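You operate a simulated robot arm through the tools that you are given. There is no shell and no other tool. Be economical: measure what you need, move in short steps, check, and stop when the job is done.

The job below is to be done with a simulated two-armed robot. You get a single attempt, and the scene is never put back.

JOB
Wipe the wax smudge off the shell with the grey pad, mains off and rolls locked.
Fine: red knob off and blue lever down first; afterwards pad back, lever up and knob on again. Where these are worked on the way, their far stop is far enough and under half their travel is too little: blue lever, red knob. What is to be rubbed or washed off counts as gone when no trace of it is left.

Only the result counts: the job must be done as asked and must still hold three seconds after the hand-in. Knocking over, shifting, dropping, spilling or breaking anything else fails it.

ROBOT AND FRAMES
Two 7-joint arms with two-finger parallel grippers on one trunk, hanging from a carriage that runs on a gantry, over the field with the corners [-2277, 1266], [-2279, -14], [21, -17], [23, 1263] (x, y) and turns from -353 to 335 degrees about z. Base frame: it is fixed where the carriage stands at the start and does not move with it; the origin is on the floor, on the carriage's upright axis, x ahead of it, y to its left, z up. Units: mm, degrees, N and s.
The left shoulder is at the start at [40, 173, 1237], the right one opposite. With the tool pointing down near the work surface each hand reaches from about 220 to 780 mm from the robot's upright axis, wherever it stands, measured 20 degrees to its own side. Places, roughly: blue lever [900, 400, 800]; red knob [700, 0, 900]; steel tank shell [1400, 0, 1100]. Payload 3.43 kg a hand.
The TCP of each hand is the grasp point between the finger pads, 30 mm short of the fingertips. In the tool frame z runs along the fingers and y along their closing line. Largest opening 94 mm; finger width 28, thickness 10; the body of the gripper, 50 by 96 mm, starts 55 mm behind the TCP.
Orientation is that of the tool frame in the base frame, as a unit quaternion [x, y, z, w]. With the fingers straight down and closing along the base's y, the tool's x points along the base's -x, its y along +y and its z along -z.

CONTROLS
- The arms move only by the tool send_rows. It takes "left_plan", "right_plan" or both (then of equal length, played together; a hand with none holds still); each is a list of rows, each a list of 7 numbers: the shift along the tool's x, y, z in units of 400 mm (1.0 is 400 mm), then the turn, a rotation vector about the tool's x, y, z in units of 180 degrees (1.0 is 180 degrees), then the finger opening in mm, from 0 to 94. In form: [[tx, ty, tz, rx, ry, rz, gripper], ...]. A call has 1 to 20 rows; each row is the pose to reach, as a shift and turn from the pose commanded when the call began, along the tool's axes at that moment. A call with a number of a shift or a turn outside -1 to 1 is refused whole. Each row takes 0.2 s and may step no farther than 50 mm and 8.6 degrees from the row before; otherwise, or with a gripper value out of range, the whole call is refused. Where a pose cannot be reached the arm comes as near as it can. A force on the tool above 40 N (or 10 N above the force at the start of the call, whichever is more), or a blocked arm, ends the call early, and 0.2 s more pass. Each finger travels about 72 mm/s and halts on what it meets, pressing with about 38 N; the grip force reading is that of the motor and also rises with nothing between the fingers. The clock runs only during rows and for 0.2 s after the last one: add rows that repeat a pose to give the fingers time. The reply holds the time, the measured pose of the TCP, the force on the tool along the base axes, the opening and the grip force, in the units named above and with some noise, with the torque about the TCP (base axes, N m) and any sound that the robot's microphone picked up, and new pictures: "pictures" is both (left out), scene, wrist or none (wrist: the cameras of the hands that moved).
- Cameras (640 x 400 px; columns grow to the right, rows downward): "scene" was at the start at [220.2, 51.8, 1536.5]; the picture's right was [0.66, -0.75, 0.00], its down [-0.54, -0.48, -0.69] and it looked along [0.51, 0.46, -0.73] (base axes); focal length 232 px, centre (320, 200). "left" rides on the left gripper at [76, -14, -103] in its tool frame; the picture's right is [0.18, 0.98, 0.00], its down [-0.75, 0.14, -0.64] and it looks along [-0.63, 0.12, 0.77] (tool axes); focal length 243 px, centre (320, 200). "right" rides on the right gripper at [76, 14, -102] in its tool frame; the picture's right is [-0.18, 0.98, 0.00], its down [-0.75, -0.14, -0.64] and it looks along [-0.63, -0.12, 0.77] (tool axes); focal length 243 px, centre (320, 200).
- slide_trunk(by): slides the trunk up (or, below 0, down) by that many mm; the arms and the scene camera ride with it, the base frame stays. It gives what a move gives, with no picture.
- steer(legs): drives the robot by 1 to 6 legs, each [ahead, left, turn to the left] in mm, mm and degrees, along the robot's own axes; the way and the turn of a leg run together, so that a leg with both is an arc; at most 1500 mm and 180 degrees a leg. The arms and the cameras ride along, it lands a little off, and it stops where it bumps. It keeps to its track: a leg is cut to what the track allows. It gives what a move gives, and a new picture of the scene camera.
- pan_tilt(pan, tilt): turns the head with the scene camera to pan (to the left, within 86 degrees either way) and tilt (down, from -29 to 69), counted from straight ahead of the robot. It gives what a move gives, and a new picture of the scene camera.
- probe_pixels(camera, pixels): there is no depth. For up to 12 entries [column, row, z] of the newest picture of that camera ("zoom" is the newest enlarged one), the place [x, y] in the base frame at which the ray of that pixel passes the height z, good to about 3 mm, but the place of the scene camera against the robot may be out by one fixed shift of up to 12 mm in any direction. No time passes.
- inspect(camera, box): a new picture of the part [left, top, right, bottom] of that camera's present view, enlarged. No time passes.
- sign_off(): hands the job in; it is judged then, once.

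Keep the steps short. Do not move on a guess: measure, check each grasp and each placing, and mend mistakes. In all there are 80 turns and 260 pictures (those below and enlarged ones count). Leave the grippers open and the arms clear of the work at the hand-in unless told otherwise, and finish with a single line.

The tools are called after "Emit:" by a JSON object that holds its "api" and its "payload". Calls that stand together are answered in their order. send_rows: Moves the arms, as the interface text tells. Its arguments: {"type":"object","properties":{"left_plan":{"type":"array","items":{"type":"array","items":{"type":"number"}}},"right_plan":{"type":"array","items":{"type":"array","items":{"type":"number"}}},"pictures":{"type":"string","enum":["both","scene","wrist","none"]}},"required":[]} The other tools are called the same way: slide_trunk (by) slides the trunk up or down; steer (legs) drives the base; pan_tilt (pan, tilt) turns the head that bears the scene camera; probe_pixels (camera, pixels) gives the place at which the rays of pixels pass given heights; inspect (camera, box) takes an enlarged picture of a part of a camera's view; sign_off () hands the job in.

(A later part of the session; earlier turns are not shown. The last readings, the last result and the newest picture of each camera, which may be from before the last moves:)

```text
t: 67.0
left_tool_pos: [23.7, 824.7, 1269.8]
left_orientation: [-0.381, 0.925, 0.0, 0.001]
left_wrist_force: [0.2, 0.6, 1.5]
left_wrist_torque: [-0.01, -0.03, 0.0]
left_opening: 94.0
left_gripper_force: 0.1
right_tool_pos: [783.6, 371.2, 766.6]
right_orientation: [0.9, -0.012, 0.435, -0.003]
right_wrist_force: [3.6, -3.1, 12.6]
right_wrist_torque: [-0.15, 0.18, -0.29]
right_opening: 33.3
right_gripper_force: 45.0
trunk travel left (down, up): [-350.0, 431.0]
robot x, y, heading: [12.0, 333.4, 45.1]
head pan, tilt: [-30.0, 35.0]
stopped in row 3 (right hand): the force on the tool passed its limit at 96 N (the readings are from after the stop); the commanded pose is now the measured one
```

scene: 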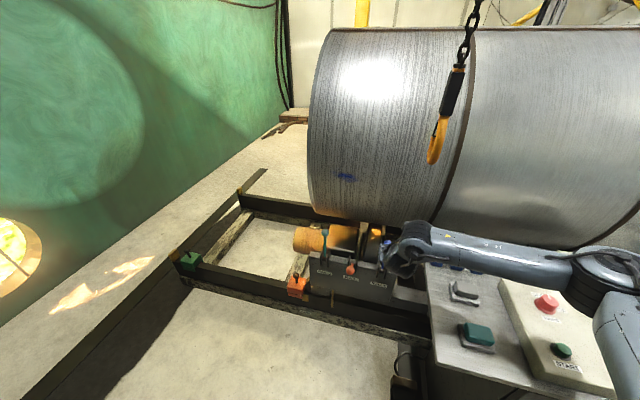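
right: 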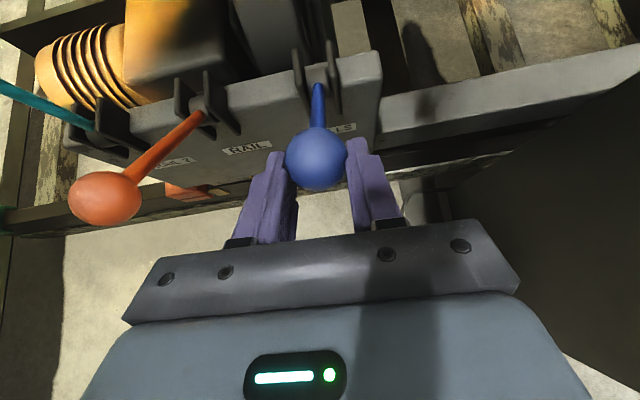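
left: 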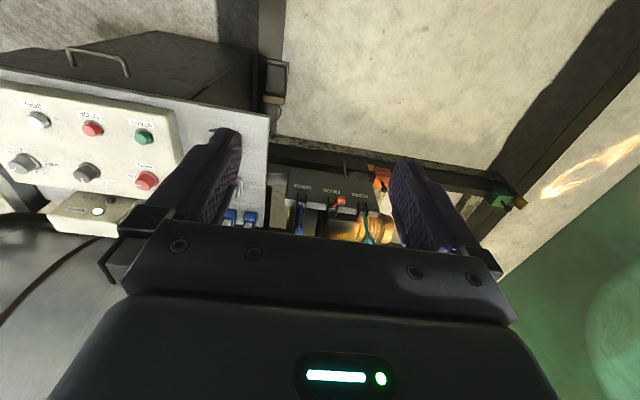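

That was a hard stop, and the blue lever is now parallel to the red one, which is down (pivot offset 35 px, ball offset 37 px). I'll release, back off along the tool, and check.

Emit:
{"api": "send_rows", "payload": {"right_plan": [[0, 0, 0, 0, 0, 0, 60], [0, 0, 0, 0, 0, 0, 66], [0, 0, -0.05, 0, 0, 0, 66], [0, 0, -0.15, 0, 0, 0, 66], [0, 0, -0.25, 0, 0, 0, 66], [0, 0, -0.35, 0, 0, 0, 66]], "pictures": "wrist"}}

Emit:
{"api": "inspect", "payload": {"camera": "scene", "box": [270, 200, 430, 320]}}

```text
t: 68.4
left_tool_pos: [21.9, 824.8, 1269.2]
left_orientation: [-0.381, 0.925, 0.0, 0.001]
left_wrist_force: [-0.6, -0.4, 0.0]
left_wrist_torque: [0.03, -0.04, 0.01]
left_opening: 94.0
left_gripper_force: 0.1
right_tool_pos: [668.7, 374.7, 850.2]
right_orientation: [0.902, -0.009, 0.431, -0.004]
right_wrist_force: [-0.2, -1.2, 0.1]
right_wrist_torque: [0.0, -0.03, 0.02]
right_opening: 65.6
right_gripper_force: 0.1
trunk travel left (down, up): [-350.0, 431.0]
robot x, y, heading: [14.2, 327.3, 44.8]
head pan, tilt: [-30.0, 35.0]
```

right: 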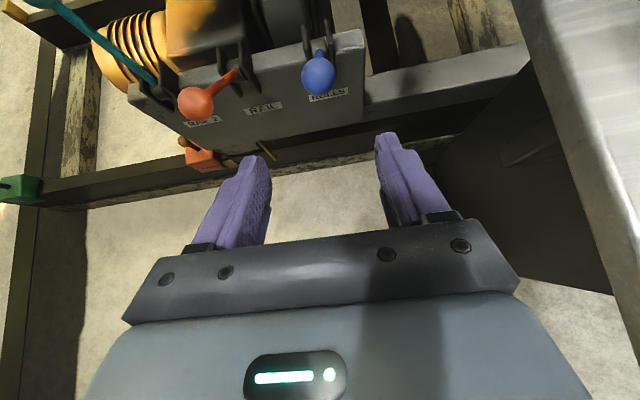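

```text
3.33 times, centred on (350, 260) of scene
```

zoom: 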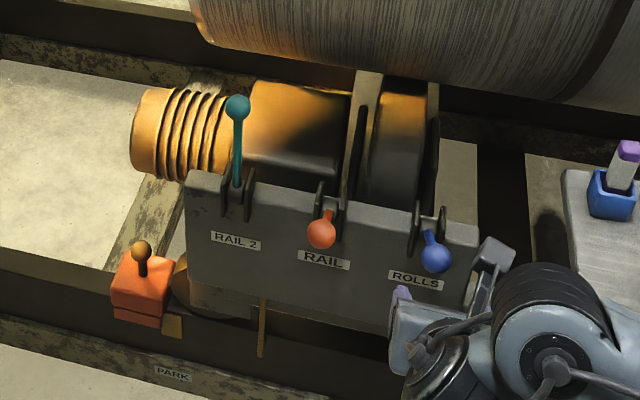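

ROLLS lever is fully down. Now the grey pad: I'll raise the hand to tool-down and turn the base to heading 20° at y ≈ 304, which puts the pad in the arm's good sector.

Emit:
{"api": "send_rows", "payload": {"right_plan": [[0.0375, 0, -0.067, -0.0004, -0.0406, -0.001, 66], [0.075, 0, -0.134, -0.0009, -0.0811, -0.0017, 66], [0.1125, 0, -0.2, -0.0013, -0.1217, -0.0026, 66], [0.15, 0, -0.27, -0.0017, -0.162, -0.0034, 66], [0.1875, 0, -0.336, -0.002, -0.203, -0.0043, 66], [0.225, 0, -0.4, -0.0026, -0.243, -0.005, 66], [0.2625, 0, -0.47, -0.003, -0.284, -0.006, 66]], "pictures": "none"}}

Emit:
{"api": "steer", "payload": {"legs": [[0, 0, -25], [-7, -21, 0]]}}

```text
t: 70.0
left_tool_pos: [20.1, 826.6, 1270.0]
left_orientation: [-0.382, 0.924, 0.002, -0.001]
left_wrist_force: [-0.8, 0.5, -0.7]
left_wrist_torque: [0.01, -0.09, 0.03]
left_opening: 94.0
left_gripper_force: 0.0
right_tool_pos: [519.7, 292.4, 816.7]
right_orientation: [0.999, 0.006, 0.043, -0.006]
right_wrist_force: [13.2, 30.0, 8.4]
right_wrist_torque: [-1.6, 0.58, 0.43]
right_opening: 48.3
right_gripper_force: 0.0
right hand out of reach, approached as far as the arm can: row 4, 5, 6, 7
trunk travel left (down, up): [-350.0, 431.0]
robot x, y, heading: [12.3, 331.7, 44.7]
head pan, tilt: [-30.0, 35.0]
```

```text
t: 70.8
left_tool_pos: [30.7, 830.0, 1271.9]
left_orientation: [-0.372, 0.928, 0.002, 0.001]
left_wrist_force: [0.3, 0.1, -0.6]
left_wrist_torque: [0.01, 0.01, 0.0]
left_opening: 94.0
left_gripper_force: 0.0
right_tool_pos: [517.7, 291.1, 816.8]
right_orientation: [0.999, 0.002, 0.042, -0.01]
right_wrist_force: [-1.2, 33.1, -0.9]
right_wrist_torque: [-1.42, -0.06, -0.08]
right_opening: 46.8
right_gripper_force: 0.1
trunk travel left (down, up): [-350.0, 431.0]
robot x, y, heading: [10.3, 336.0, 43.6]
head pan, tilt: [-30.0, 35.0]
stopped in leg 1: the force on the tool passed its limit at 54 N (the readings are from after the stop); the commanded pose is now the measured one
```

scene: 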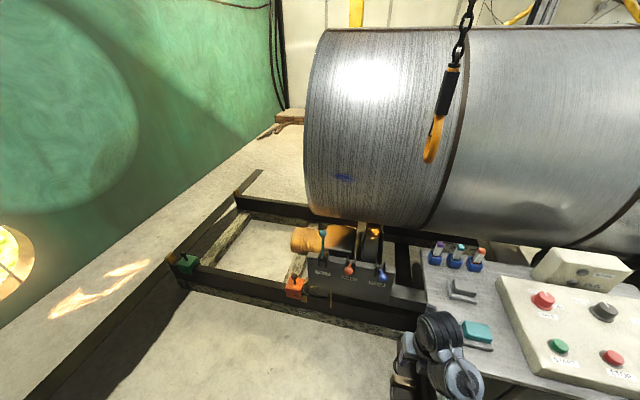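

The arm folded toward the body and the finger is resting against the bench's side edge, at 33 N. I'll move away 40 mm in +y, nothing else.

Emit:
{"api": "send_rows", "payload": {"right_plan": [[0, -0.05, 0, 0, 0, 0, 47], [0, -0.12, 0, 0, 0, 0, 47]], "pictures": "both"}}

```text
t: 71.4
left_tool_pos: [32.4, 825.2, 1270.4]
left_orientation: [-0.372, 0.928, 0.0, 0.0]
left_wrist_force: [-0.1, 0.0, 0.0]
left_wrist_torque: [-0.01, 0.0, 0.03]
left_opening: 93.7
left_gripper_force: 0.0
right_tool_pos: [520.2, 327.6, 817.7]
right_orientation: [0.999, -0.001, 0.043, -0.005]
right_wrist_force: [0.0, 0.4, -0.4]
right_wrist_torque: [-0.01, 0.02, 0.03]
right_opening: 47.0
right_gripper_force: 0.1
trunk travel left (down, up): [-350.0, 431.0]
robot x, y, heading: [14.2, 330.5, 43.5]
head pan, tilt: [-30.0, 35.0]
```

scene: 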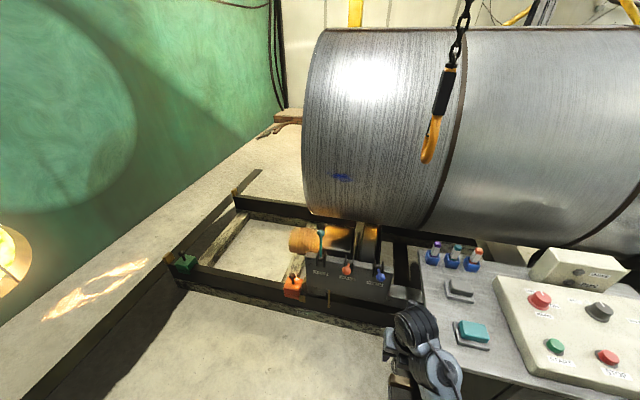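
right: 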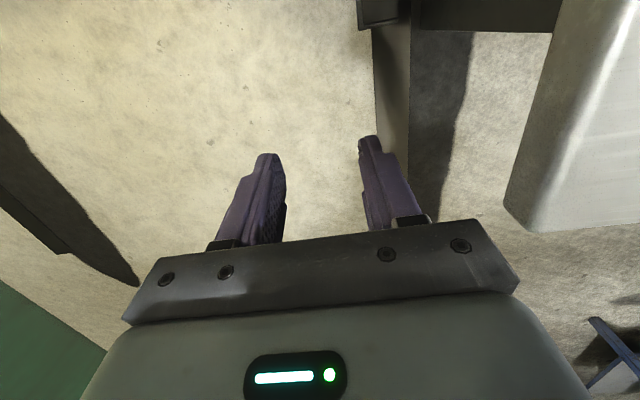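

Free now. I'll raise the trunk 220 mm and then turn the base.

Emit:
{"api": "slide_trunk", "payload": {"by": 220}}

Emit:
{"api": "steer", "payload": {"legs": [[0, 0, -23.5], [-10, -24, 0]]}}

```text
t: 73.7
left_tool_pos: [32.1, 824.8, 1489.9]
left_orientation: [-0.371, 0.929, 0.0, 0.0]
left_wrist_force: [-0.3, 0.3, -0.3]
left_wrist_torque: [-0.03, -0.02, 0.01]
left_opening: 93.7
left_gripper_force: 0.0
right_tool_pos: [518.9, 327.8, 1036.7]
right_orientation: [0.999, -0.001, 0.042, -0.004]
right_wrist_force: [-0.6, -0.1, -0.2]
right_wrist_torque: [-0.03, 0.01, 0.02]
right_opening: 47.0
right_gripper_force: 0.0
trunk travel left (down, up): [-570.0, 211.0]
robot x, y, heading: [12.6, 333.4, 43.5]
head pan, tilt: [-30.0, 35.0]
```

```text
t: 75.8
left_tool_pos: [225.0, 750.6, 1488.2]
left_orientation: [-0.176, 0.984, -0.001, 0.0]
left_wrist_force: [-0.4, -0.3, -0.7]
left_wrist_torque: [-0.01, 0.01, -0.01]
left_opening: 93.7
left_gripper_force: 0.0
right_tool_pos: [473.3, 99.8, 1035.5]
right_orientation: [0.978, -0.204, 0.043, 0.004]
right_wrist_force: [-0.1, -0.1, 0.6]
right_wrist_torque: [0.03, -0.01, 0.01]
right_opening: 47.1
right_gripper_force: 0.1
trunk travel left (down, up): [-570.0, 211.0]
robot x, y, heading: [10.3, 308.3, 20.1]
head pan, tilt: [-30.0, 35.0]
```

scene: 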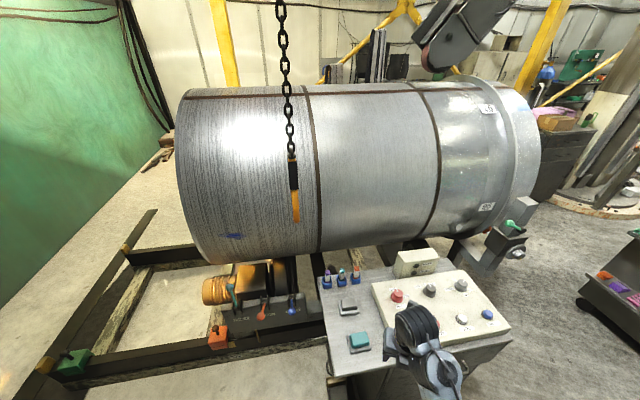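

I'll enlarge the pads and probe them.

Emit:
{"api": "inspect", "payload": {"camera": "scene", "box": [310, 260, 410, 360]}}

Emit:
{"api": "probe_pixels", "payload": {"camera": "scene", "pixels": [[347, 305, 900], [347, 305, 880], [335, 316, 860], [338, 300, 860], [354, 298, 860], [357, 312, 860], [327, 397, 850], [319, 277, 850], [434, 262, 940]]}}

```text
4.00 times, centred on (360, 310) of scene
```

zoom: 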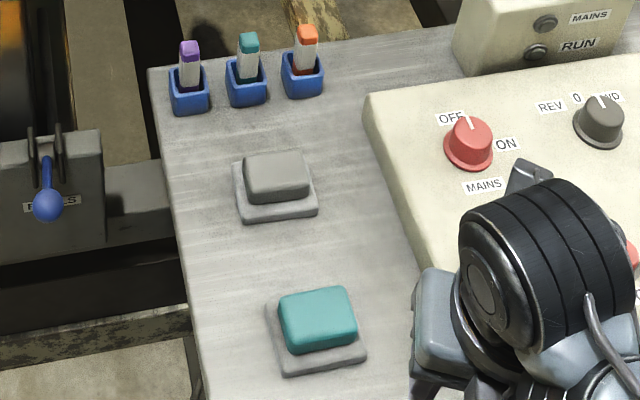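

```text
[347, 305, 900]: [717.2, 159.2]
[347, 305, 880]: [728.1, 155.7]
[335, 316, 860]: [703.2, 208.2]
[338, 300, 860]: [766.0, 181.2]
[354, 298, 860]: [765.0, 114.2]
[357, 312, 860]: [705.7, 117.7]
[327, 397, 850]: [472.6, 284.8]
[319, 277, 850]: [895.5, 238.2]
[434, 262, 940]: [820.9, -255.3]
```

The grey pad's top centre is at about (720, 157, ~890). I'll move above it with the tool straight down, at z 1000.

Emit:
{"api": "send_rows", "payload": {"right_plan": [[0.071, -0.054, 0.019, 0.0004, -0.004, -0.0187, 60], [0.143, -0.1076, 0.038, 0.0007, -0.008, -0.037, 80], [0.214, -0.161, 0.058, 0.0011, -0.012, -0.056, 90], [0.285, -0.215, 0.077, 0.0015, -0.0157, -0.0746, 90], [0.357, -0.269, 0.096, 0.0019, -0.0196, -0.0933, 90], [0.428, -0.323, 0.115, 0.0022, -0.0236, -0.112, 90], [0.4995, -0.3765, 0.1345, 0.0026, -0.0275, -0.1306, 90]], "pictures": "wrist"}}

Emit:
{"api": "inspect", "payload": {"camera": "right", "box": [200, 60, 440, 220]}}

```text
t: 77.4
left_tool_pos: [225.3, 750.1, 1490.3]
left_orientation: [-0.176, 0.984, -0.001, 0.0]
left_wrist_force: [1.2, -0.1, -0.3]
left_wrist_torque: [0.02, 0.02, 0.02]
left_opening: 94.0
left_gripper_force: 0.0
right_tool_pos: [722.1, 156.1, 1002.3]
right_orientation: [1.0, 0.0, 0.001, -0.001]
right_wrist_force: [0.3, -0.2, -0.7]
right_wrist_torque: [0.02, -0.01, 0.01]
right_opening: 89.9
right_gripper_force: 0.0
trunk travel left (down, up): [-570.0, 211.0]
robot x, y, heading: [5.1, 305.7, 20.1]
head pan, tilt: [-30.0, 35.0]
```

right: 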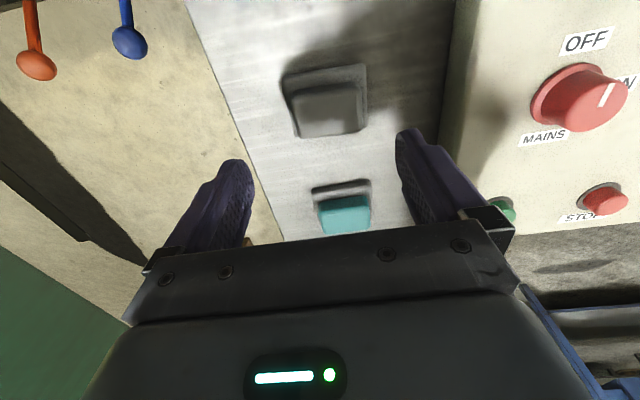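

```text
2.50 times, centred on (320, 140) of right
```

zoom: 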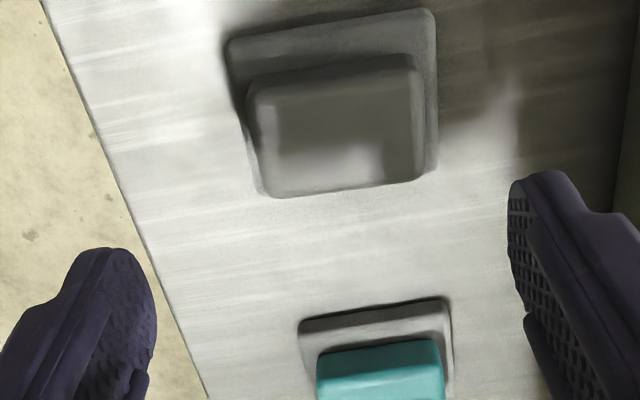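

The pad is centred at about (718, 152), 58 mm wide along y and aligned with the bench. I'll descend to TCP 932 and check its height.

Emit:
{"api": "send_rows", "payload": {"right_plan": [[-0.005, 0.005, 0.0875, 0, 0, 0, 88], [-0.01, 0.01, 0.175, 0, 0, 0, 88]], "pictures": "wrist"}}

Emit:
{"api": "inspect", "payload": {"camera": "right", "box": [200, 60, 440, 220]}}

Emit:
{"api": "inspect", "payload": {"camera": "scene", "box": [300, 250, 420, 360]}}

```text
t: 78.0
left_tool_pos: [225.2, 750.7, 1490.0]
left_orientation: [-0.176, 0.984, -0.001, 0.0]
left_wrist_force: [0.6, 0.0, 0.3]
left_wrist_torque: [-0.01, -0.03, 0.01]
left_opening: 94.1
left_gripper_force: 0.0
right_tool_pos: [718.6, 154.4, 930.8]
right_orientation: [1.0, 0.0, 0.0, -0.001]
right_wrist_force: [-0.2, -0.4, 0.3]
right_wrist_torque: [0.03, 0.03, 0.01]
right_opening: 88.2
right_gripper_force: 0.0
trunk travel left (down, up): [-570.0, 211.0]
robot x, y, heading: [9.4, 306.8, 20.3]
head pan, tilt: [-30.0, 35.0]
```

right: 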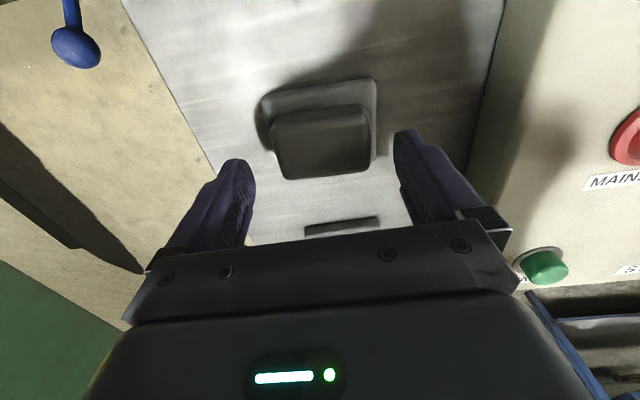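

```text
2.50 times, centred on (320, 140) of right
```

zoom: 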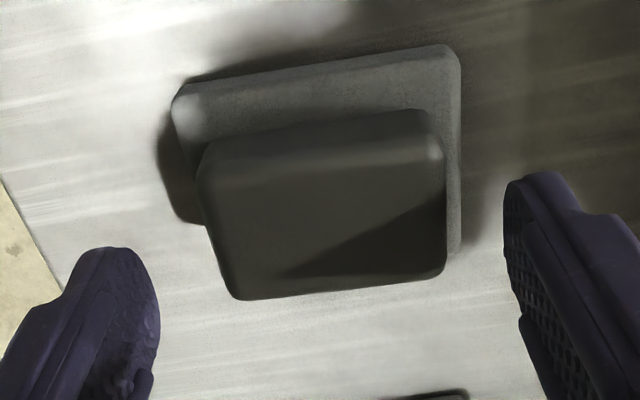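

```text
3.64 times, centred on (360, 305) of scene
```

zoom: 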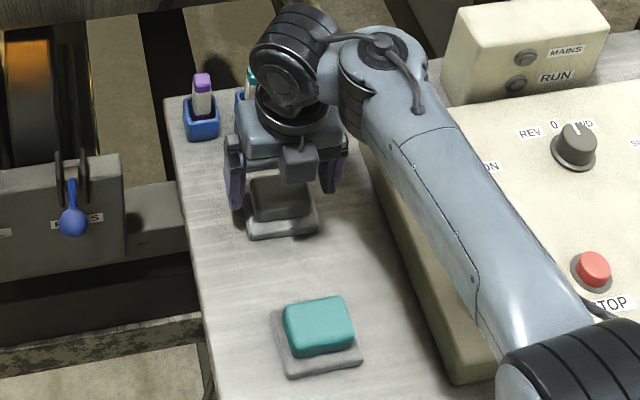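

Emit:
{"api": "send_rows", "payload": {"right_plan": [[-0.004, 0, 0.04, 0, 0, 0, 84], [-0.004, 0, 0.075, 0, 0, 0, 84]], "pictures": "wrist"}}

Emit:
{"api": "inspect", "payload": {"camera": "right", "box": [200, 90, 440, 250]}}

Emit:
{"api": "inspect", "payload": {"camera": "scene", "box": [325, 275, 405, 325]}}

```text
t: 78.6
left_tool_pos: [225.5, 750.9, 1490.1]
left_orientation: [-0.175, 0.985, -0.001, 0.0]
left_wrist_force: [0.3, -0.3, -1.1]
left_wrist_torque: [-0.01, -0.02, -0.02]
left_opening: 94.1
left_gripper_force: 0.0
right_tool_pos: [715.3, 154.2, 902.0]
right_orientation: [1.0, 0.0, 0.0, -0.001]
right_wrist_force: [-0.1, 0.3, 0.4]
right_wrist_torque: [-0.01, 0.0, -0.02]
right_opening: 84.0
right_gripper_force: 0.0
trunk travel left (down, up): [-570.0, 211.0]
robot x, y, heading: [11.7, 306.8, 20.4]
head pan, tilt: [-30.0, 35.0]
```

right: 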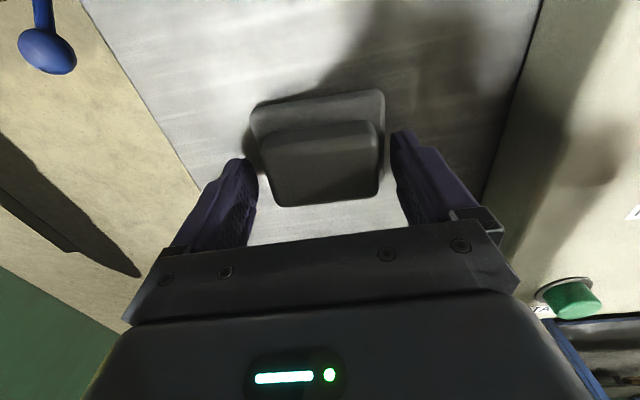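

```text
2.50 times, centred on (320, 170) of right
```

zoom: 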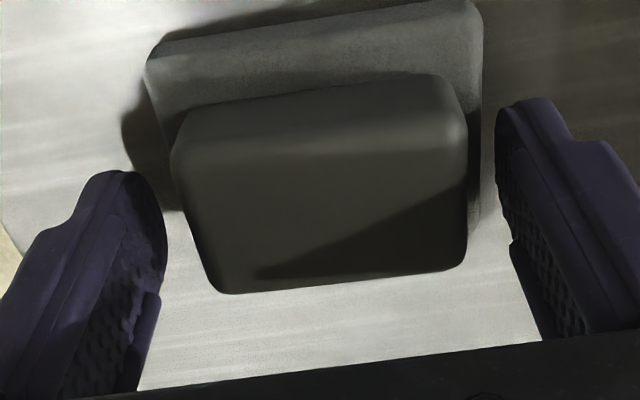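

```text
8.00 times, centred on (365, 300) of scene
```

zoom: 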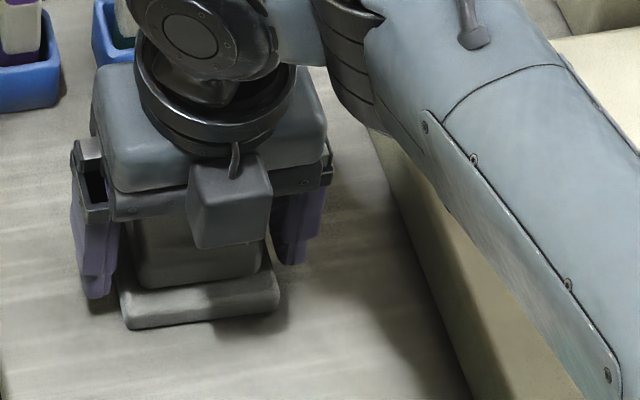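

The fingertips (z ≈ 872) are beside the pad and above the tray, with about 20 mm of overlap. I'll shift +4 mm in x and close.

Emit:
{"api": "send_rows", "payload": {"right_plan": [[0.01, 0, 0.0, 0, 0, 0, 84], [0.01, 0, 0, 0, 0, 0, 60], [0.01, 0, 0, 0, 0, 0, 40], [0.01, 0, 0, 0, 0, 0, 40], [0.01, 0, 0, 0, 0, 0, 40]], "pictures": "wrist"}}

```text
t: 79.8
left_tool_pos: [224.7, 750.2, 1490.1]
left_orientation: [-0.175, 0.985, -0.001, 0.0]
left_wrist_force: [0.9, -0.2, -0.2]
left_wrist_torque: [-0.05, -0.01, 0.0]
left_opening: 94.1
left_gripper_force: 0.0
right_tool_pos: [721.5, 154.1, 903.1]
right_orientation: [1.0, -0.001, -0.001, -0.001]
right_wrist_force: [0.1, -0.5, 2.9]
right_wrist_torque: [-0.08, -0.06, -0.05]
right_opening: 74.0
right_gripper_force: 38.3
trunk travel left (down, up): [-570.0, 211.0]
robot x, y, heading: [9.0, 304.0, 20.0]
head pan, tilt: [-30.0, 35.0]
```

right: 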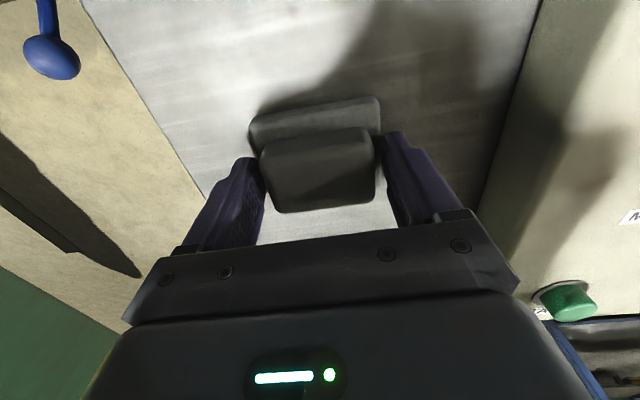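

The fingers stopped at 74 mm, so the pad is wider and lower than I thought and the grip is shallow. I'll reopen, go 12 mm deeper in small steps while watching the force, and close again.

Emit:
{"api": "send_rows", "payload": {"right_plan": [[0, 0, 0, 0, 0, 0, 84], [0, 0, 0, 0, 0, 0, 86], [0, 0, 0.01, 0, 0, 0, 86], [0, 0, 0.02, 0, 0, 0, 86], [0, 0, 0.03, 0, 0, 0, 86]], "pictures": "both"}}

Emit:
{"api": "inspect", "payload": {"camera": "scene", "box": [325, 275, 405, 325]}}

```text
t: 81.0
left_tool_pos: [226.0, 749.3, 1489.5]
left_orientation: [-0.175, 0.985, 0.0, 0.0]
left_wrist_force: [0.3, -0.8, 0.4]
left_wrist_torque: [0.01, -0.02, 0.01]
left_opening: 94.1
left_gripper_force: 0.2
right_tool_pos: [720.5, 153.4, 889.5]
right_orientation: [1.0, 0.0, -0.001, 0.0]
right_wrist_force: [0.1, 0.2, -0.4]
right_wrist_torque: [-0.02, -0.01, 0.03]
right_opening: 85.8
right_gripper_force: 0.0
trunk travel left (down, up): [-570.0, 211.0]
robot x, y, heading: [12.4, 299.6, 20.2]
head pan, tilt: [-30.0, 35.0]
```

scene: 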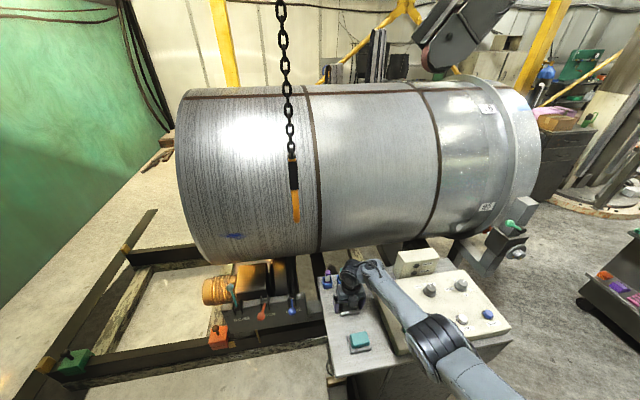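
right: 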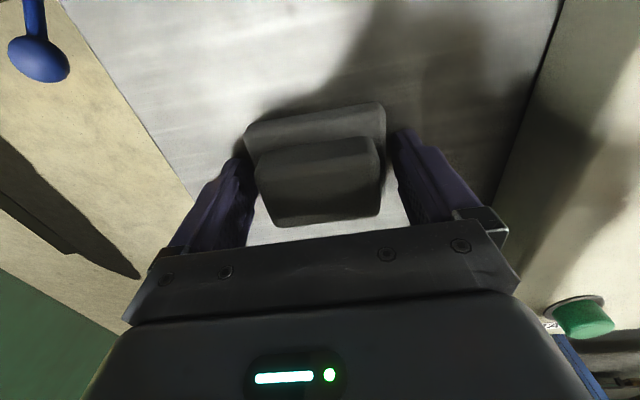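

```text
8.00 times, centred on (365, 300) of scene
```

zoom: 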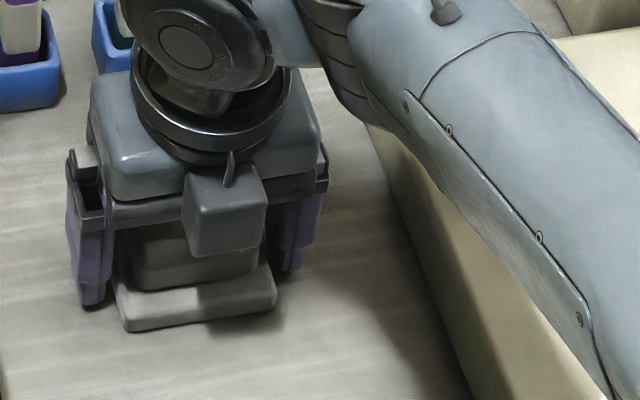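

Comparing pixel sizes, the pad is about 53 mm wide with its top at about 905, and the wider 74 mm piece is its tray, which is what I touched. The pad centre is about (729, 151). I'll lift so the tips are above the tray (TCP 916), recentre, then close on the pad.

Emit:
{"api": "send_rows", "payload": {"right_plan": [[0, 0, -0.035, 0, 0, 0, 86], [0, 0, -0.066, 0, 0, 0, 86], [0.02, 0.004, -0.066, 0, 0, 0, 80], [0.02, 0.004, -0.066, 0, 0, 0, 60], [0.02, 0.004, -0.066, 0, 0, 0, 40], [0.02, 0.004, -0.066, 0, 0, 0, 40], [0.02, 0.004, -0.066, 0, 0, 0, 40]], "pictures": "wrist"}}

Emit:
{"api": "inspect", "payload": {"camera": "scene", "box": [325, 275, 405, 325]}}

```text
t: 82.6
left_tool_pos: [226.1, 750.0, 1489.7]
left_orientation: [-0.176, 0.984, -0.001, 0.001]
left_wrist_force: [0.3, -1.1, 0.4]
left_wrist_torque: [-0.02, -0.01, 0.02]
left_opening: 93.9
left_gripper_force: 0.1
right_tool_pos: [726.8, 152.2, 915.3]
right_orientation: [1.0, 0.0, 0.0, -0.001]
right_wrist_force: [-0.7, -0.1, 3.6]
right_wrist_torque: [0.0, 0.13, -0.04]
right_opening: 58.8
right_gripper_force: 38.3
trunk travel left (down, up): [-570.0, 211.0]
robot x, y, heading: [10.1, 308.2, 19.8]
head pan, tilt: [-30.0, 35.0]
```

right: 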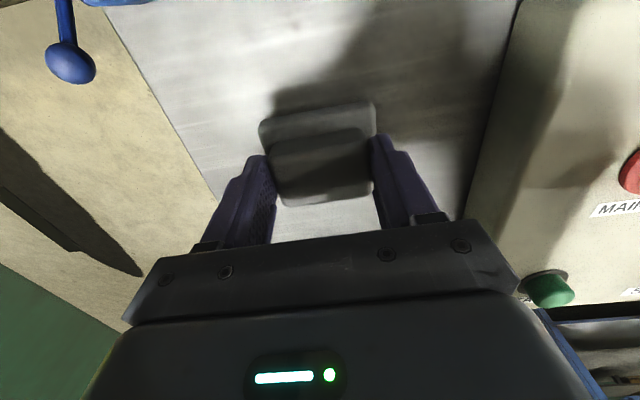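

```text
8.00 times, centred on (365, 300) of scene
```

zoom: 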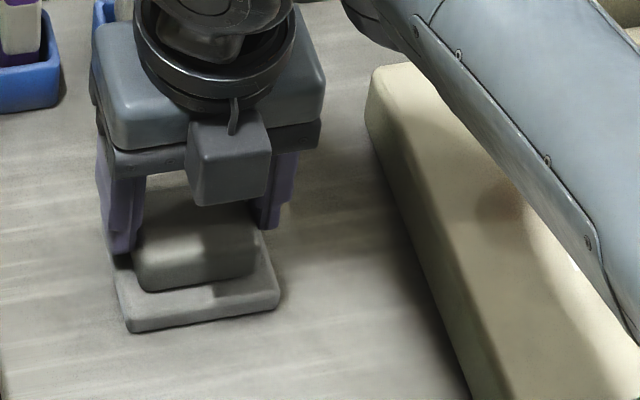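

Now it grips at 58.8 mm, which is the pad. I'll lift 40 mm and verify.

Emit:
{"api": "send_rows", "payload": {"right_plan": [[0, 0, -0.04, 0, 0, 0, 40], [0, 0, -0.1, 0, 0, 0, 40]], "pictures": "wrist"}}

Emit:
{"api": "inspect", "payload": {"camera": "right", "box": [200, 90, 440, 250]}}

Emit:
{"api": "inspect", "payload": {"camera": "scene", "box": [325, 265, 405, 325]}}

```text
t: 83.2
left_tool_pos: [225.8, 751.0, 1489.2]
left_orientation: [-0.175, 0.985, -0.001, 0.0]
left_wrist_force: [-0.8, 0.8, 0.0]
left_wrist_torque: [0.03, -0.05, -0.01]
left_opening: 94.0
left_gripper_force: 0.1
right_tool_pos: [727.1, 152.3, 955.7]
right_orientation: [1.0, 0.001, 0.0, -0.001]
right_wrist_force: [0.1, -0.4, -0.8]
right_wrist_torque: [0.05, 0.0, 0.03]
right_opening: 58.7
right_gripper_force: 37.7
trunk travel left (down, up): [-570.0, 211.0]
robot x, y, heading: [7.5, 302.7, 20.3]
head pan, tilt: [-30.0, 35.0]
```

right: 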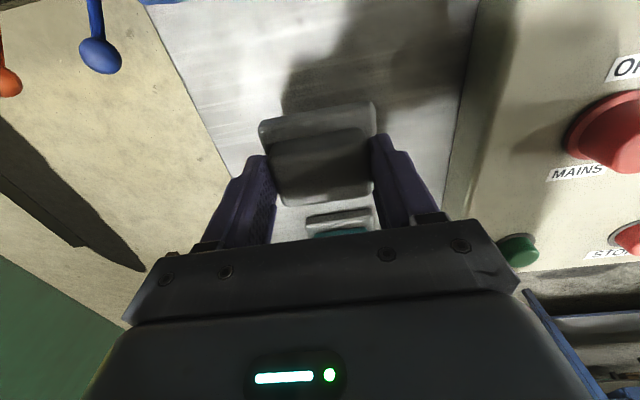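

```text
2.50 times, centred on (320, 170) of right
```

zoom: 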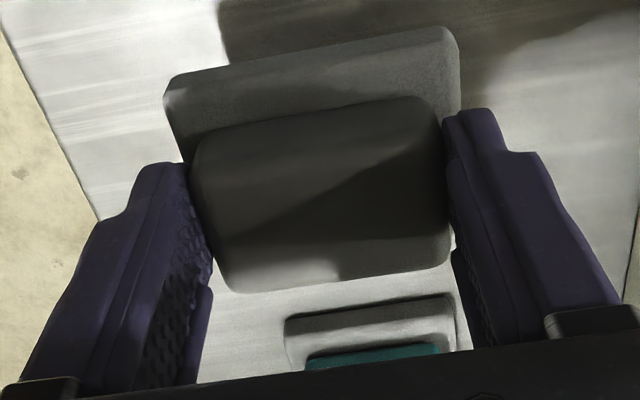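

```text
6.67 times, centred on (365, 295) of scene
```

zoom: 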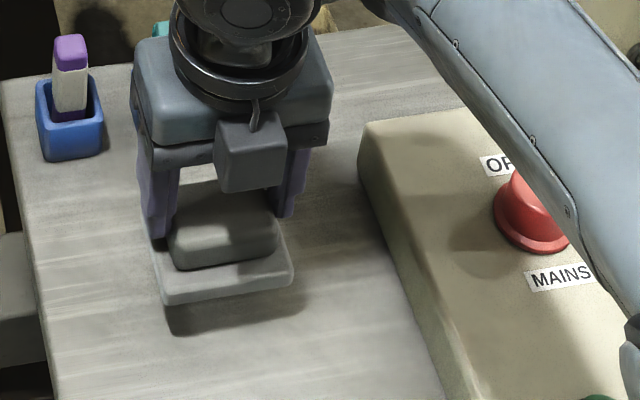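

The piece I took for a tray lifted with the pad: it's the pad's sole, and the block is its handle. It's firmly held. The spot to return it to is TCP (726.8, 152.2, 915.3), tool straight down. I'll lift and retract, then drive toward the smudge.

Emit:
{"api": "send_rows", "payload": {"right_plan": [[-0.02, 0.005, -0.1, 0, 0, 0, 40], [-0.1, 0.02, -0.16, 0, 0, 0, 40], [-0.2, 0.03, -0.2, 0, 0, 0, 40], [-0.3, 0.04, -0.21, 0, 0, 0, 40], [-0.4175, 0.055, -0.2125, 0, 0, 0, 40]], "pictures": "none"}}

```text
t: 84.4
left_tool_pos: [223.9, 750.1, 1490.3]
left_orientation: [-0.176, 0.984, 0.001, -0.001]
left_wrist_force: [-0.5, 0.6, -0.4]
left_wrist_torque: [-0.05, 0.0, 0.0]
left_opening: 93.8
left_gripper_force: 0.1
right_tool_pos: [562.5, 131.0, 1023.5]
right_orientation: [1.0, 0.001, 0.001, -0.002]
right_wrist_force: [-0.2, -0.3, -0.7]
right_wrist_torque: [-0.02, 0.02, -0.01]
right_opening: 59.1
right_gripper_force: 38.1
right hand out of reach, approached as far as the arm can: row 5
trunk travel left (down, up): [-570.0, 211.0]
robot x, y, heading: [10.1, 306.8, 20.1]
head pan, tilt: [-30.0, 35.0]
```

Emit:
{"api": "steer", "payload": {"legs": [[0, 0, 25], [189, 186, 0]]}}

```text
t: 87.5
left_tool_pos: [18.6, 1065.1, 1490.8]
left_orientation: [-0.384, 0.924, 0.0, 0.0]
left_wrist_force: [-0.6, -0.2, 0.1]
left_wrist_torque: [-0.01, 0.0, 0.01]
left_opening: 94.1
left_gripper_force: 0.1
right_tool_pos: [586.9, 645.5, 1026.4]
right_orientation: [0.976, 0.216, 0.002, -0.001]
right_wrist_force: [0.1, -0.3, -0.7]
right_wrist_torque: [-0.03, 0.0, -0.02]
right_opening: 58.5
right_gripper_force: 38.1
trunk travel left (down, up): [-570.0, 211.0]
robot x, y, heading: [12.5, 574.6, 45.2]
head pan, tilt: [-30.0, 35.0]
```

scene: 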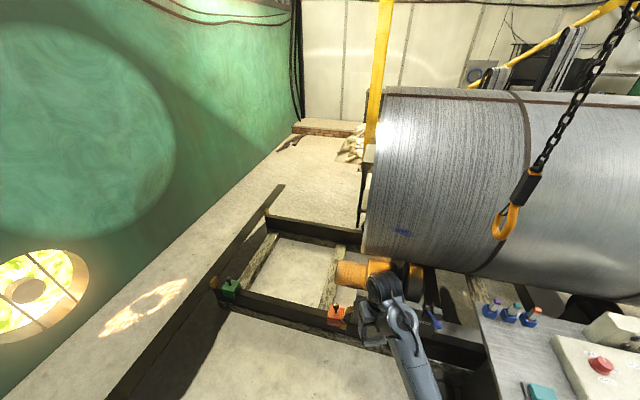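

I'll pitch the tool up toward horizontal (85°) while moving to (860, 575, 1080), so the sole ends up about 70 mm from the shell.

Emit:
{"api": "send_rows", "payload": {"right_plan": [[0.045, 0.037, -0.011, -0.0086, 0.0386, 0.0093, 40], [0.091, 0.074, -0.0225, -0.0172, 0.0772, 0.0186, 40], [0.136, 0.1115, -0.034, -0.0258, 0.1158, 0.0279, 40], [0.182, 0.149, -0.045, -0.0344, 0.1545, 0.0372, 40], [0.227, 0.186, -0.056, -0.043, 0.193, 0.0465, 40], [0.2725, 0.223, -0.0675, -0.0516, 0.2317, 0.0558, 40], [0.318, 0.26, -0.079, -0.0603, 0.2703, 0.0651, 40], [0.363, 0.297, -0.09, -0.0689, 0.3089, 0.0744, 40], [0.409, 0.3345, -0.101, -0.0775, 0.3475, 0.0837, 40], [0.454, 0.372, -0.1125, -0.0861, 0.386, 0.093, 40], [0.4995, 0.409, -0.124, -0.0947, 0.4248, 0.1023, 40], [0.545, 0.446, -0.135, -0.1033, 0.4634, 0.1116, 40]], "pictures": "both"}}

```text
t: 90.1
left_tool_pos: [18.1, 1066.1, 1489.6]
left_orientation: [-0.383, 0.924, 0.0, 0.001]
left_wrist_force: [0.0, 0.6, -1.1]
left_wrist_torque: [-0.01, -0.01, 0.0]
left_opening: 93.8
left_gripper_force: 0.0
right_tool_pos: [859.1, 574.8, 1080.5]
right_orientation: [0.736, -0.002, 0.677, 0.001]
right_wrist_force: [-0.3, 0.7, -0.7]
right_wrist_torque: [-0.01, 0.01, -0.02]
right_opening: 59.0
right_gripper_force: 38.2
trunk travel left (down, up): [-570.0, 211.0]
robot x, y, heading: [7.3, 572.0, 45.2]
head pan, tilt: [-30.0, 35.0]
```

scene: 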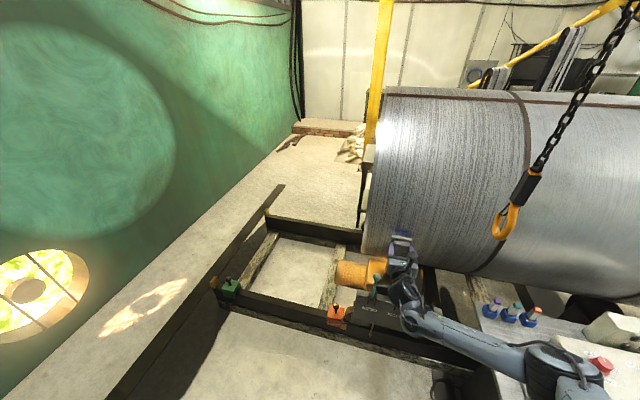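
right: 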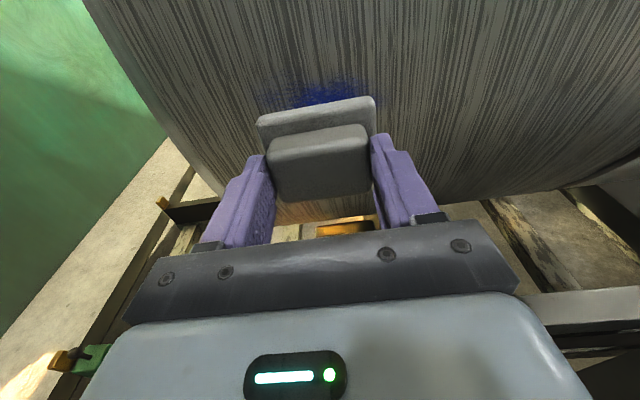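

The smudge shows right above the sole, around pixels (255–385, 70–108), which is about y 515–633 near z 1080. I'll advance 55 mm, then creep to contact.

Emit:
{"api": "send_rows", "payload": {"right_plan": [[0.005, 0, 0.05, 0, 0, 0, 40], [0.01, 0, 0.1, 0, 0, 0, 40], [0.012, 0, 0.1375, 0, 0, 0, 40]], "pictures": "wrist"}}

Emit:
{"api": "inspect", "payload": {"camera": "right", "box": [200, 50, 440, 210]}}

Emit:
{"api": "inspect", "payload": {"camera": "scene", "box": [360, 210, 440, 270]}}

```text
t: 90.9
left_tool_pos: [19.0, 1064.6, 1490.2]
left_orientation: [-0.383, 0.924, 0.0, 0.001]
left_wrist_force: [-0.1, 0.1, -0.2]
left_wrist_torque: [-0.01, -0.02, -0.01]
left_opening: 93.8
left_gripper_force: 0.0
right_tool_pos: [913.6, 574.1, 1079.3]
right_orientation: [0.738, 0.0, 0.675, 0.0]
right_wrist_force: [-0.3, -0.6, -3.5]
right_wrist_torque: [-0.01, 0.03, -0.03]
right_opening: 58.6
right_gripper_force: 38.4
trunk travel left (down, up): [-570.0, 211.0]
robot x, y, heading: [12.3, 570.3, 45.0]
head pan, tilt: [-30.0, 35.0]
```

right: 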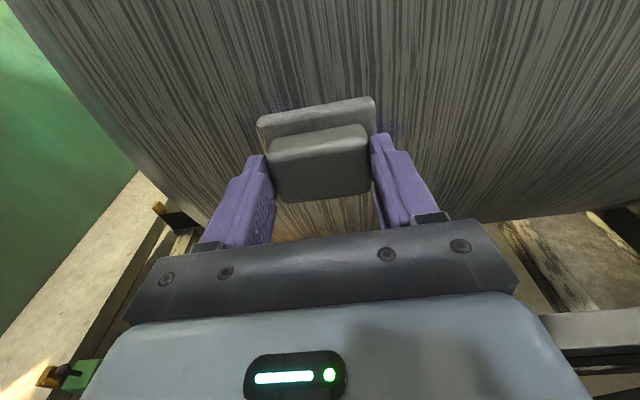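

```text
2.50 times, centred on (320, 130) of right
```

zoom: 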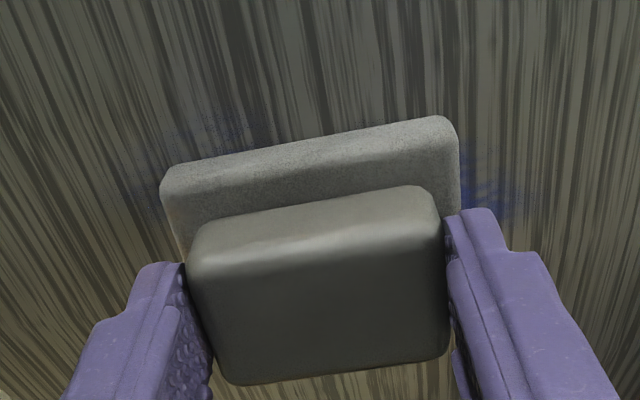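

```text
6.67 times, centred on (400, 240) of scene
```

zoom: 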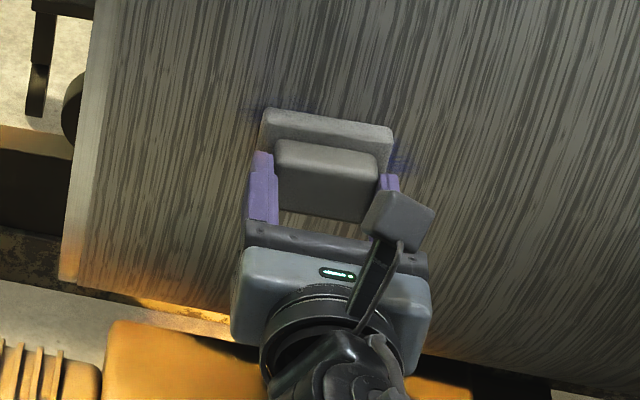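

A slight force appears (-3.5 N). I'll creep forward in 3 mm steps.

Emit:
{"api": "send_rows", "payload": {"right_plan": [[0, 0, 0.0075, 0, 0, 0, 40], [0, 0, 0.015, 0, 0, 0, 40]], "pictures": "none"}}

```text
t: 91.5
left_tool_pos: [16.2, 1064.7, 1489.8]
left_orientation: [-0.384, 0.923, 0.0, -0.002]
left_wrist_force: [-0.3, -0.5, -0.2]
left_wrist_torque: [-0.01, 0.0, 0.03]
left_opening: 94.0
left_gripper_force: 0.0
right_tool_pos: [913.0, 575.7, 1073.5]
right_orientation: [0.74, 0.001, 0.673, -0.001]
right_wrist_force: [-13.9, -1.6, -13.2]
right_wrist_torque: [-0.49, 2.09, -0.09]
right_opening: 59.9
right_gripper_force: 38.3
trunk travel left (down, up): [-570.0, 211.0]
robot x, y, heading: [10.7, 572.1, 45.1]
head pan, tilt: [-30.0, 35.0]
```

Contact is at the sole's top edge: the torque shows the face needs about 9° more pitch. I'll back off 8 mm, pitch up to about 94°, then press again.

Emit:
{"api": "send_rows", "payload": {"right_plan": [[0, 0, -0.02, 0, 0, 0, 40], [0, 0, -0.03, 0, 0.025, 0, 40], [0, 0, -0.03, 0, 0.05, 0, 40], [0.0, 0, -0.015, 0, 0.05, 0, 40], [0.0, 0, -0.003, 0, 0.05, 0, 40]], "pictures": "none"}}

```text
t: 92.7
left_tool_pos: [18.2, 1065.3, 1490.2]
left_orientation: [-0.383, 0.924, 0.0, 0.0]
left_wrist_force: [-0.7, 0.1, -0.2]
left_wrist_torque: [-0.01, -0.03, -0.02]
left_opening: 94.0
left_gripper_force: 0.0
right_tool_pos: [916.8, 575.1, 1078.9]
right_orientation: [0.683, -0.001, 0.731, 0.001]
right_wrist_force: [-10.0, 0.2, 0.4]
right_wrist_torque: [-0.01, -0.2, -0.33]
right_opening: 59.0
right_gripper_force: 37.5
trunk travel left (down, up): [-570.0, 211.0]
robot x, y, heading: [12.6, 572.5, 45.1]
head pan, tilt: [-30.0, 35.0]
```

Flush contact now: -10 N along x with torque about 0. I'll wipe with horizontal strokes of ±60 mm at three heights.

Emit:
{"api": "send_rows", "payload": {"right_plan": [[0, 0.075, 0.003, 0, 0, 0, 40], [0, 0.15, 0.003, 0, 0, 0, 40], [0, 0.075, 0.003, 0, 0, 0, 40], [0, 0, 0.003, 0, 0, 0, 40], [0, -0.075, 0.003, 0, 0, 0, 40], [0, -0.15, 0.003, 0, 0, 0, 40], [-0.04, -0.15, 0.003, 0, 0, 0, 40], [-0.04, -0.075, 0.003, 0, 0, 0, 40], [-0.04, 0, 0.003, 0, 0, 0, 40], [-0.04, 0.075, 0.003, 0, 0, 0, 40], [-0.04, 0.15, 0.003, 0, 0, 0, 40], [0.04, 0.15, 0.003, 0, 0, 0, 40], [0.04, 0.075, 0.003, 0, 0, 0, 40], [0.04, 0, 0.003, 0, 0, 0, 40], [0.04, -0.075, 0.003, 0, 0, 0, 40], [0.04, -0.15, 0.003, 0, 0, 0, 40], [0, -0.15, 0.003, 0, 0, 0, 40], [0, -0.075, 0.003, 0, 0, 0, 40], [0, 0, 0.003, 0, 0, 0, 40]], "pictures": "both"}}

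Emit:
{"api": "inspect", "payload": {"camera": "scene", "box": [360, 200, 460, 270]}}

```text
t: 96.7
left_tool_pos: [18.4, 1065.0, 1490.0]
left_orientation: [-0.383, 0.924, 0.0, 0.0]
left_wrist_force: [0.6, -0.5, -0.6]
left_wrist_torque: [-0.01, 0.02, -0.02]
left_opening: 94.0
left_gripper_force: 0.1
right_tool_pos: [919.5, 575.3, 1078.6]
right_orientation: [0.682, -0.001, 0.731, 0.0]
right_wrist_force: [-6.3, -0.3, -8.2]
right_wrist_torque: [0.4, 0.76, -0.25]
right_opening: 59.2
right_gripper_force: 37.8
trunk travel left (down, up): [-570.0, 211.0]
robot x, y, heading: [10.2, 572.3, 45.1]
head pan, tilt: [-30.0, 35.0]
```

scene: 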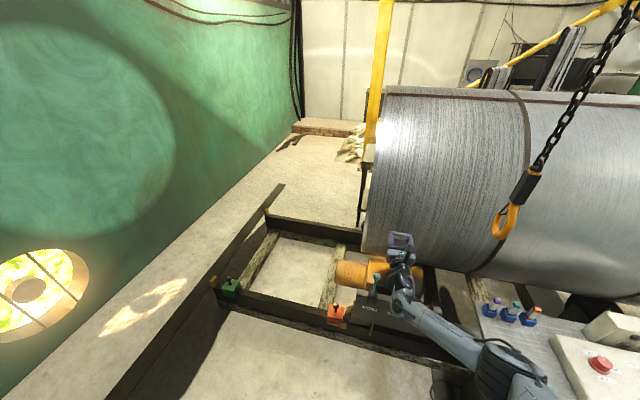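
right: 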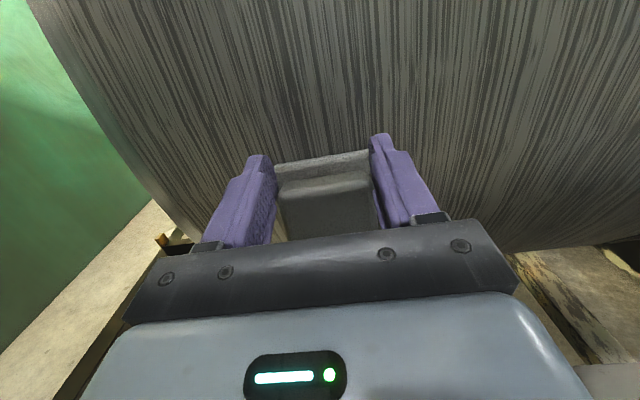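

```text
5.71 times, centred on (410, 235) of scene
```

zoom: 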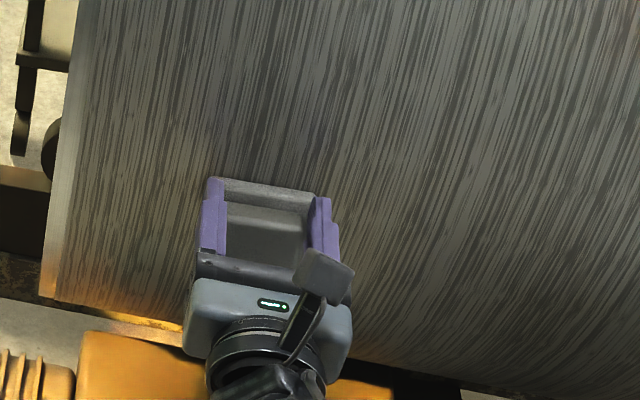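

The smudge looks gone around the pad, but the pad has shifted in the grip. I'll back off 100 mm and check the shell and the pad.

Emit:
{"api": "send_rows", "payload": {"right_plan": [[0, 0, -0.05, 0, 0, 0, 40], [0, 0, -0.15, 0, 0, 0, 40], [0, 0, -0.25, 0, 0, 0, 40]], "pictures": "wrist"}}

Emit:
{"api": "inspect", "payload": {"camera": "scene", "box": [360, 190, 460, 270]}}

Emit:
{"api": "inspect", "payload": {"camera": "right", "box": [200, 20, 440, 220]}}

```text
t: 97.5
left_tool_pos: [18.0, 1064.6, 1489.2]
left_orientation: [-0.384, 0.924, 0.0, -0.001]
left_wrist_force: [-1.0, -0.1, 0.2]
left_wrist_torque: [0.0, 0.01, -0.05]
left_opening: 94.1
left_gripper_force: 0.0
right_tool_pos: [818.7, 576.9, 1072.5]
right_orientation: [0.682, -0.001, 0.731, 0.0]
right_wrist_force: [-1.2, -0.2, -0.3]
right_wrist_torque: [0.03, 0.02, -0.03]
right_opening: 59.0
right_gripper_force: 38.0
trunk travel left (down, up): [-570.0, 211.0]
robot x, y, heading: [11.3, 569.0, 45.1]
head pan, tilt: [-30.0, 35.0]
```

right: 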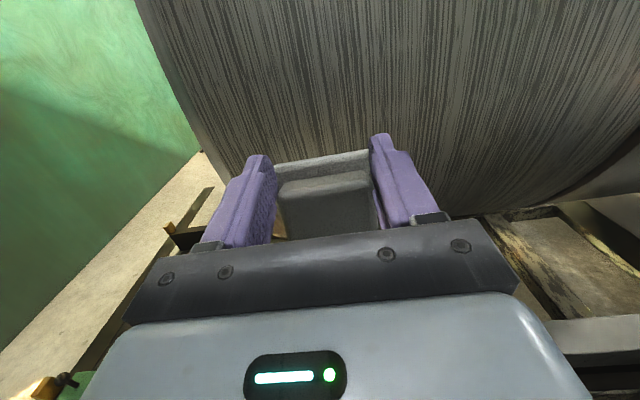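

```text
5.00 times, centred on (410, 230) of scene
```

zoom: 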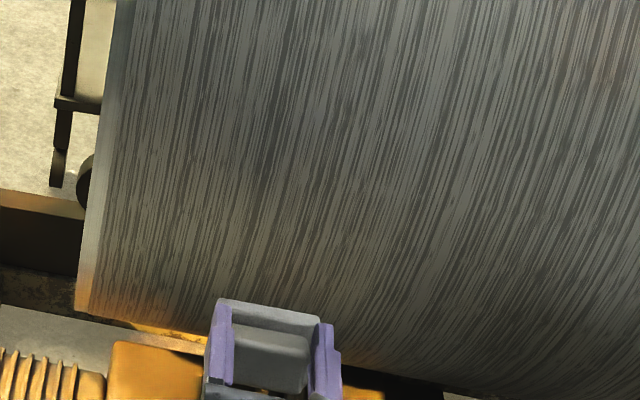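

```text
2.00 times, centred on (320, 120) of right
```

zoom: 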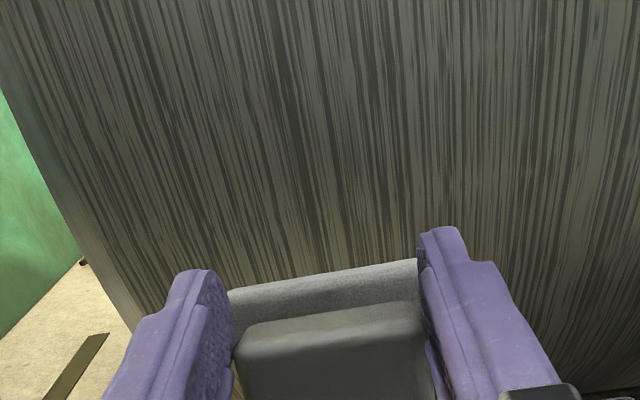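

The shell looks clean. The pad slid about 30 mm along tool -x in the grip but is still held without tilting. I'll take close zooms for any leftover trace.

Emit:
{"api": "inspect", "payload": {"camera": "scene", "box": [380, 215, 430, 250]}}

Emit:
{"api": "inspect", "payload": {"camera": "right", "box": [240, 70, 400, 165]}}

Emit:
{"api": "inspect", "payload": {"camera": "right", "box": [240, 140, 400, 245]}}

```text
11.43 times, centred on (405, 232) of scene
```

zoom: 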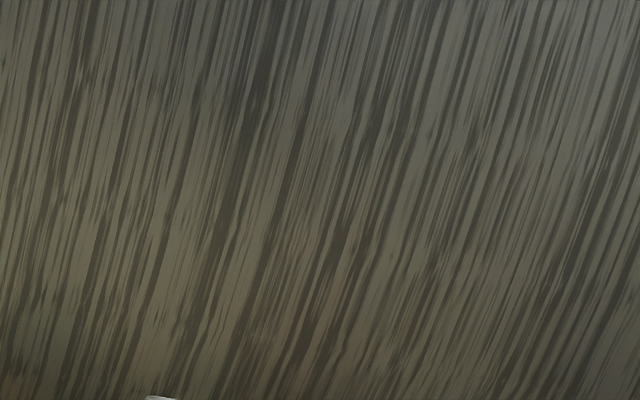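

```text
4.00 times, centred on (320, 118) of right
```

zoom: 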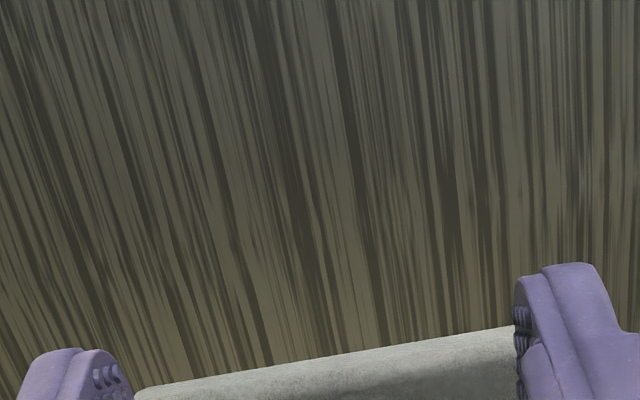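

```text
3.81 times, centred on (320, 192) of right
```

zoom: 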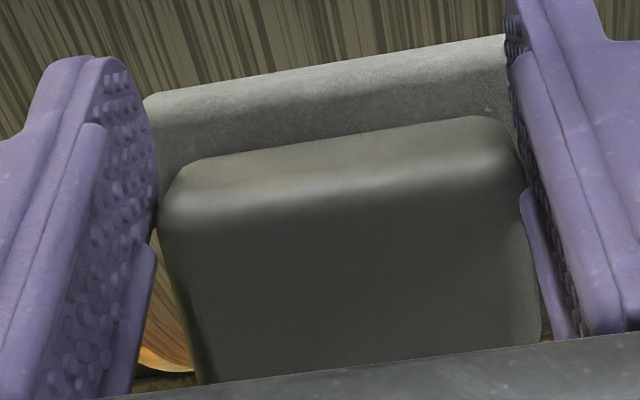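

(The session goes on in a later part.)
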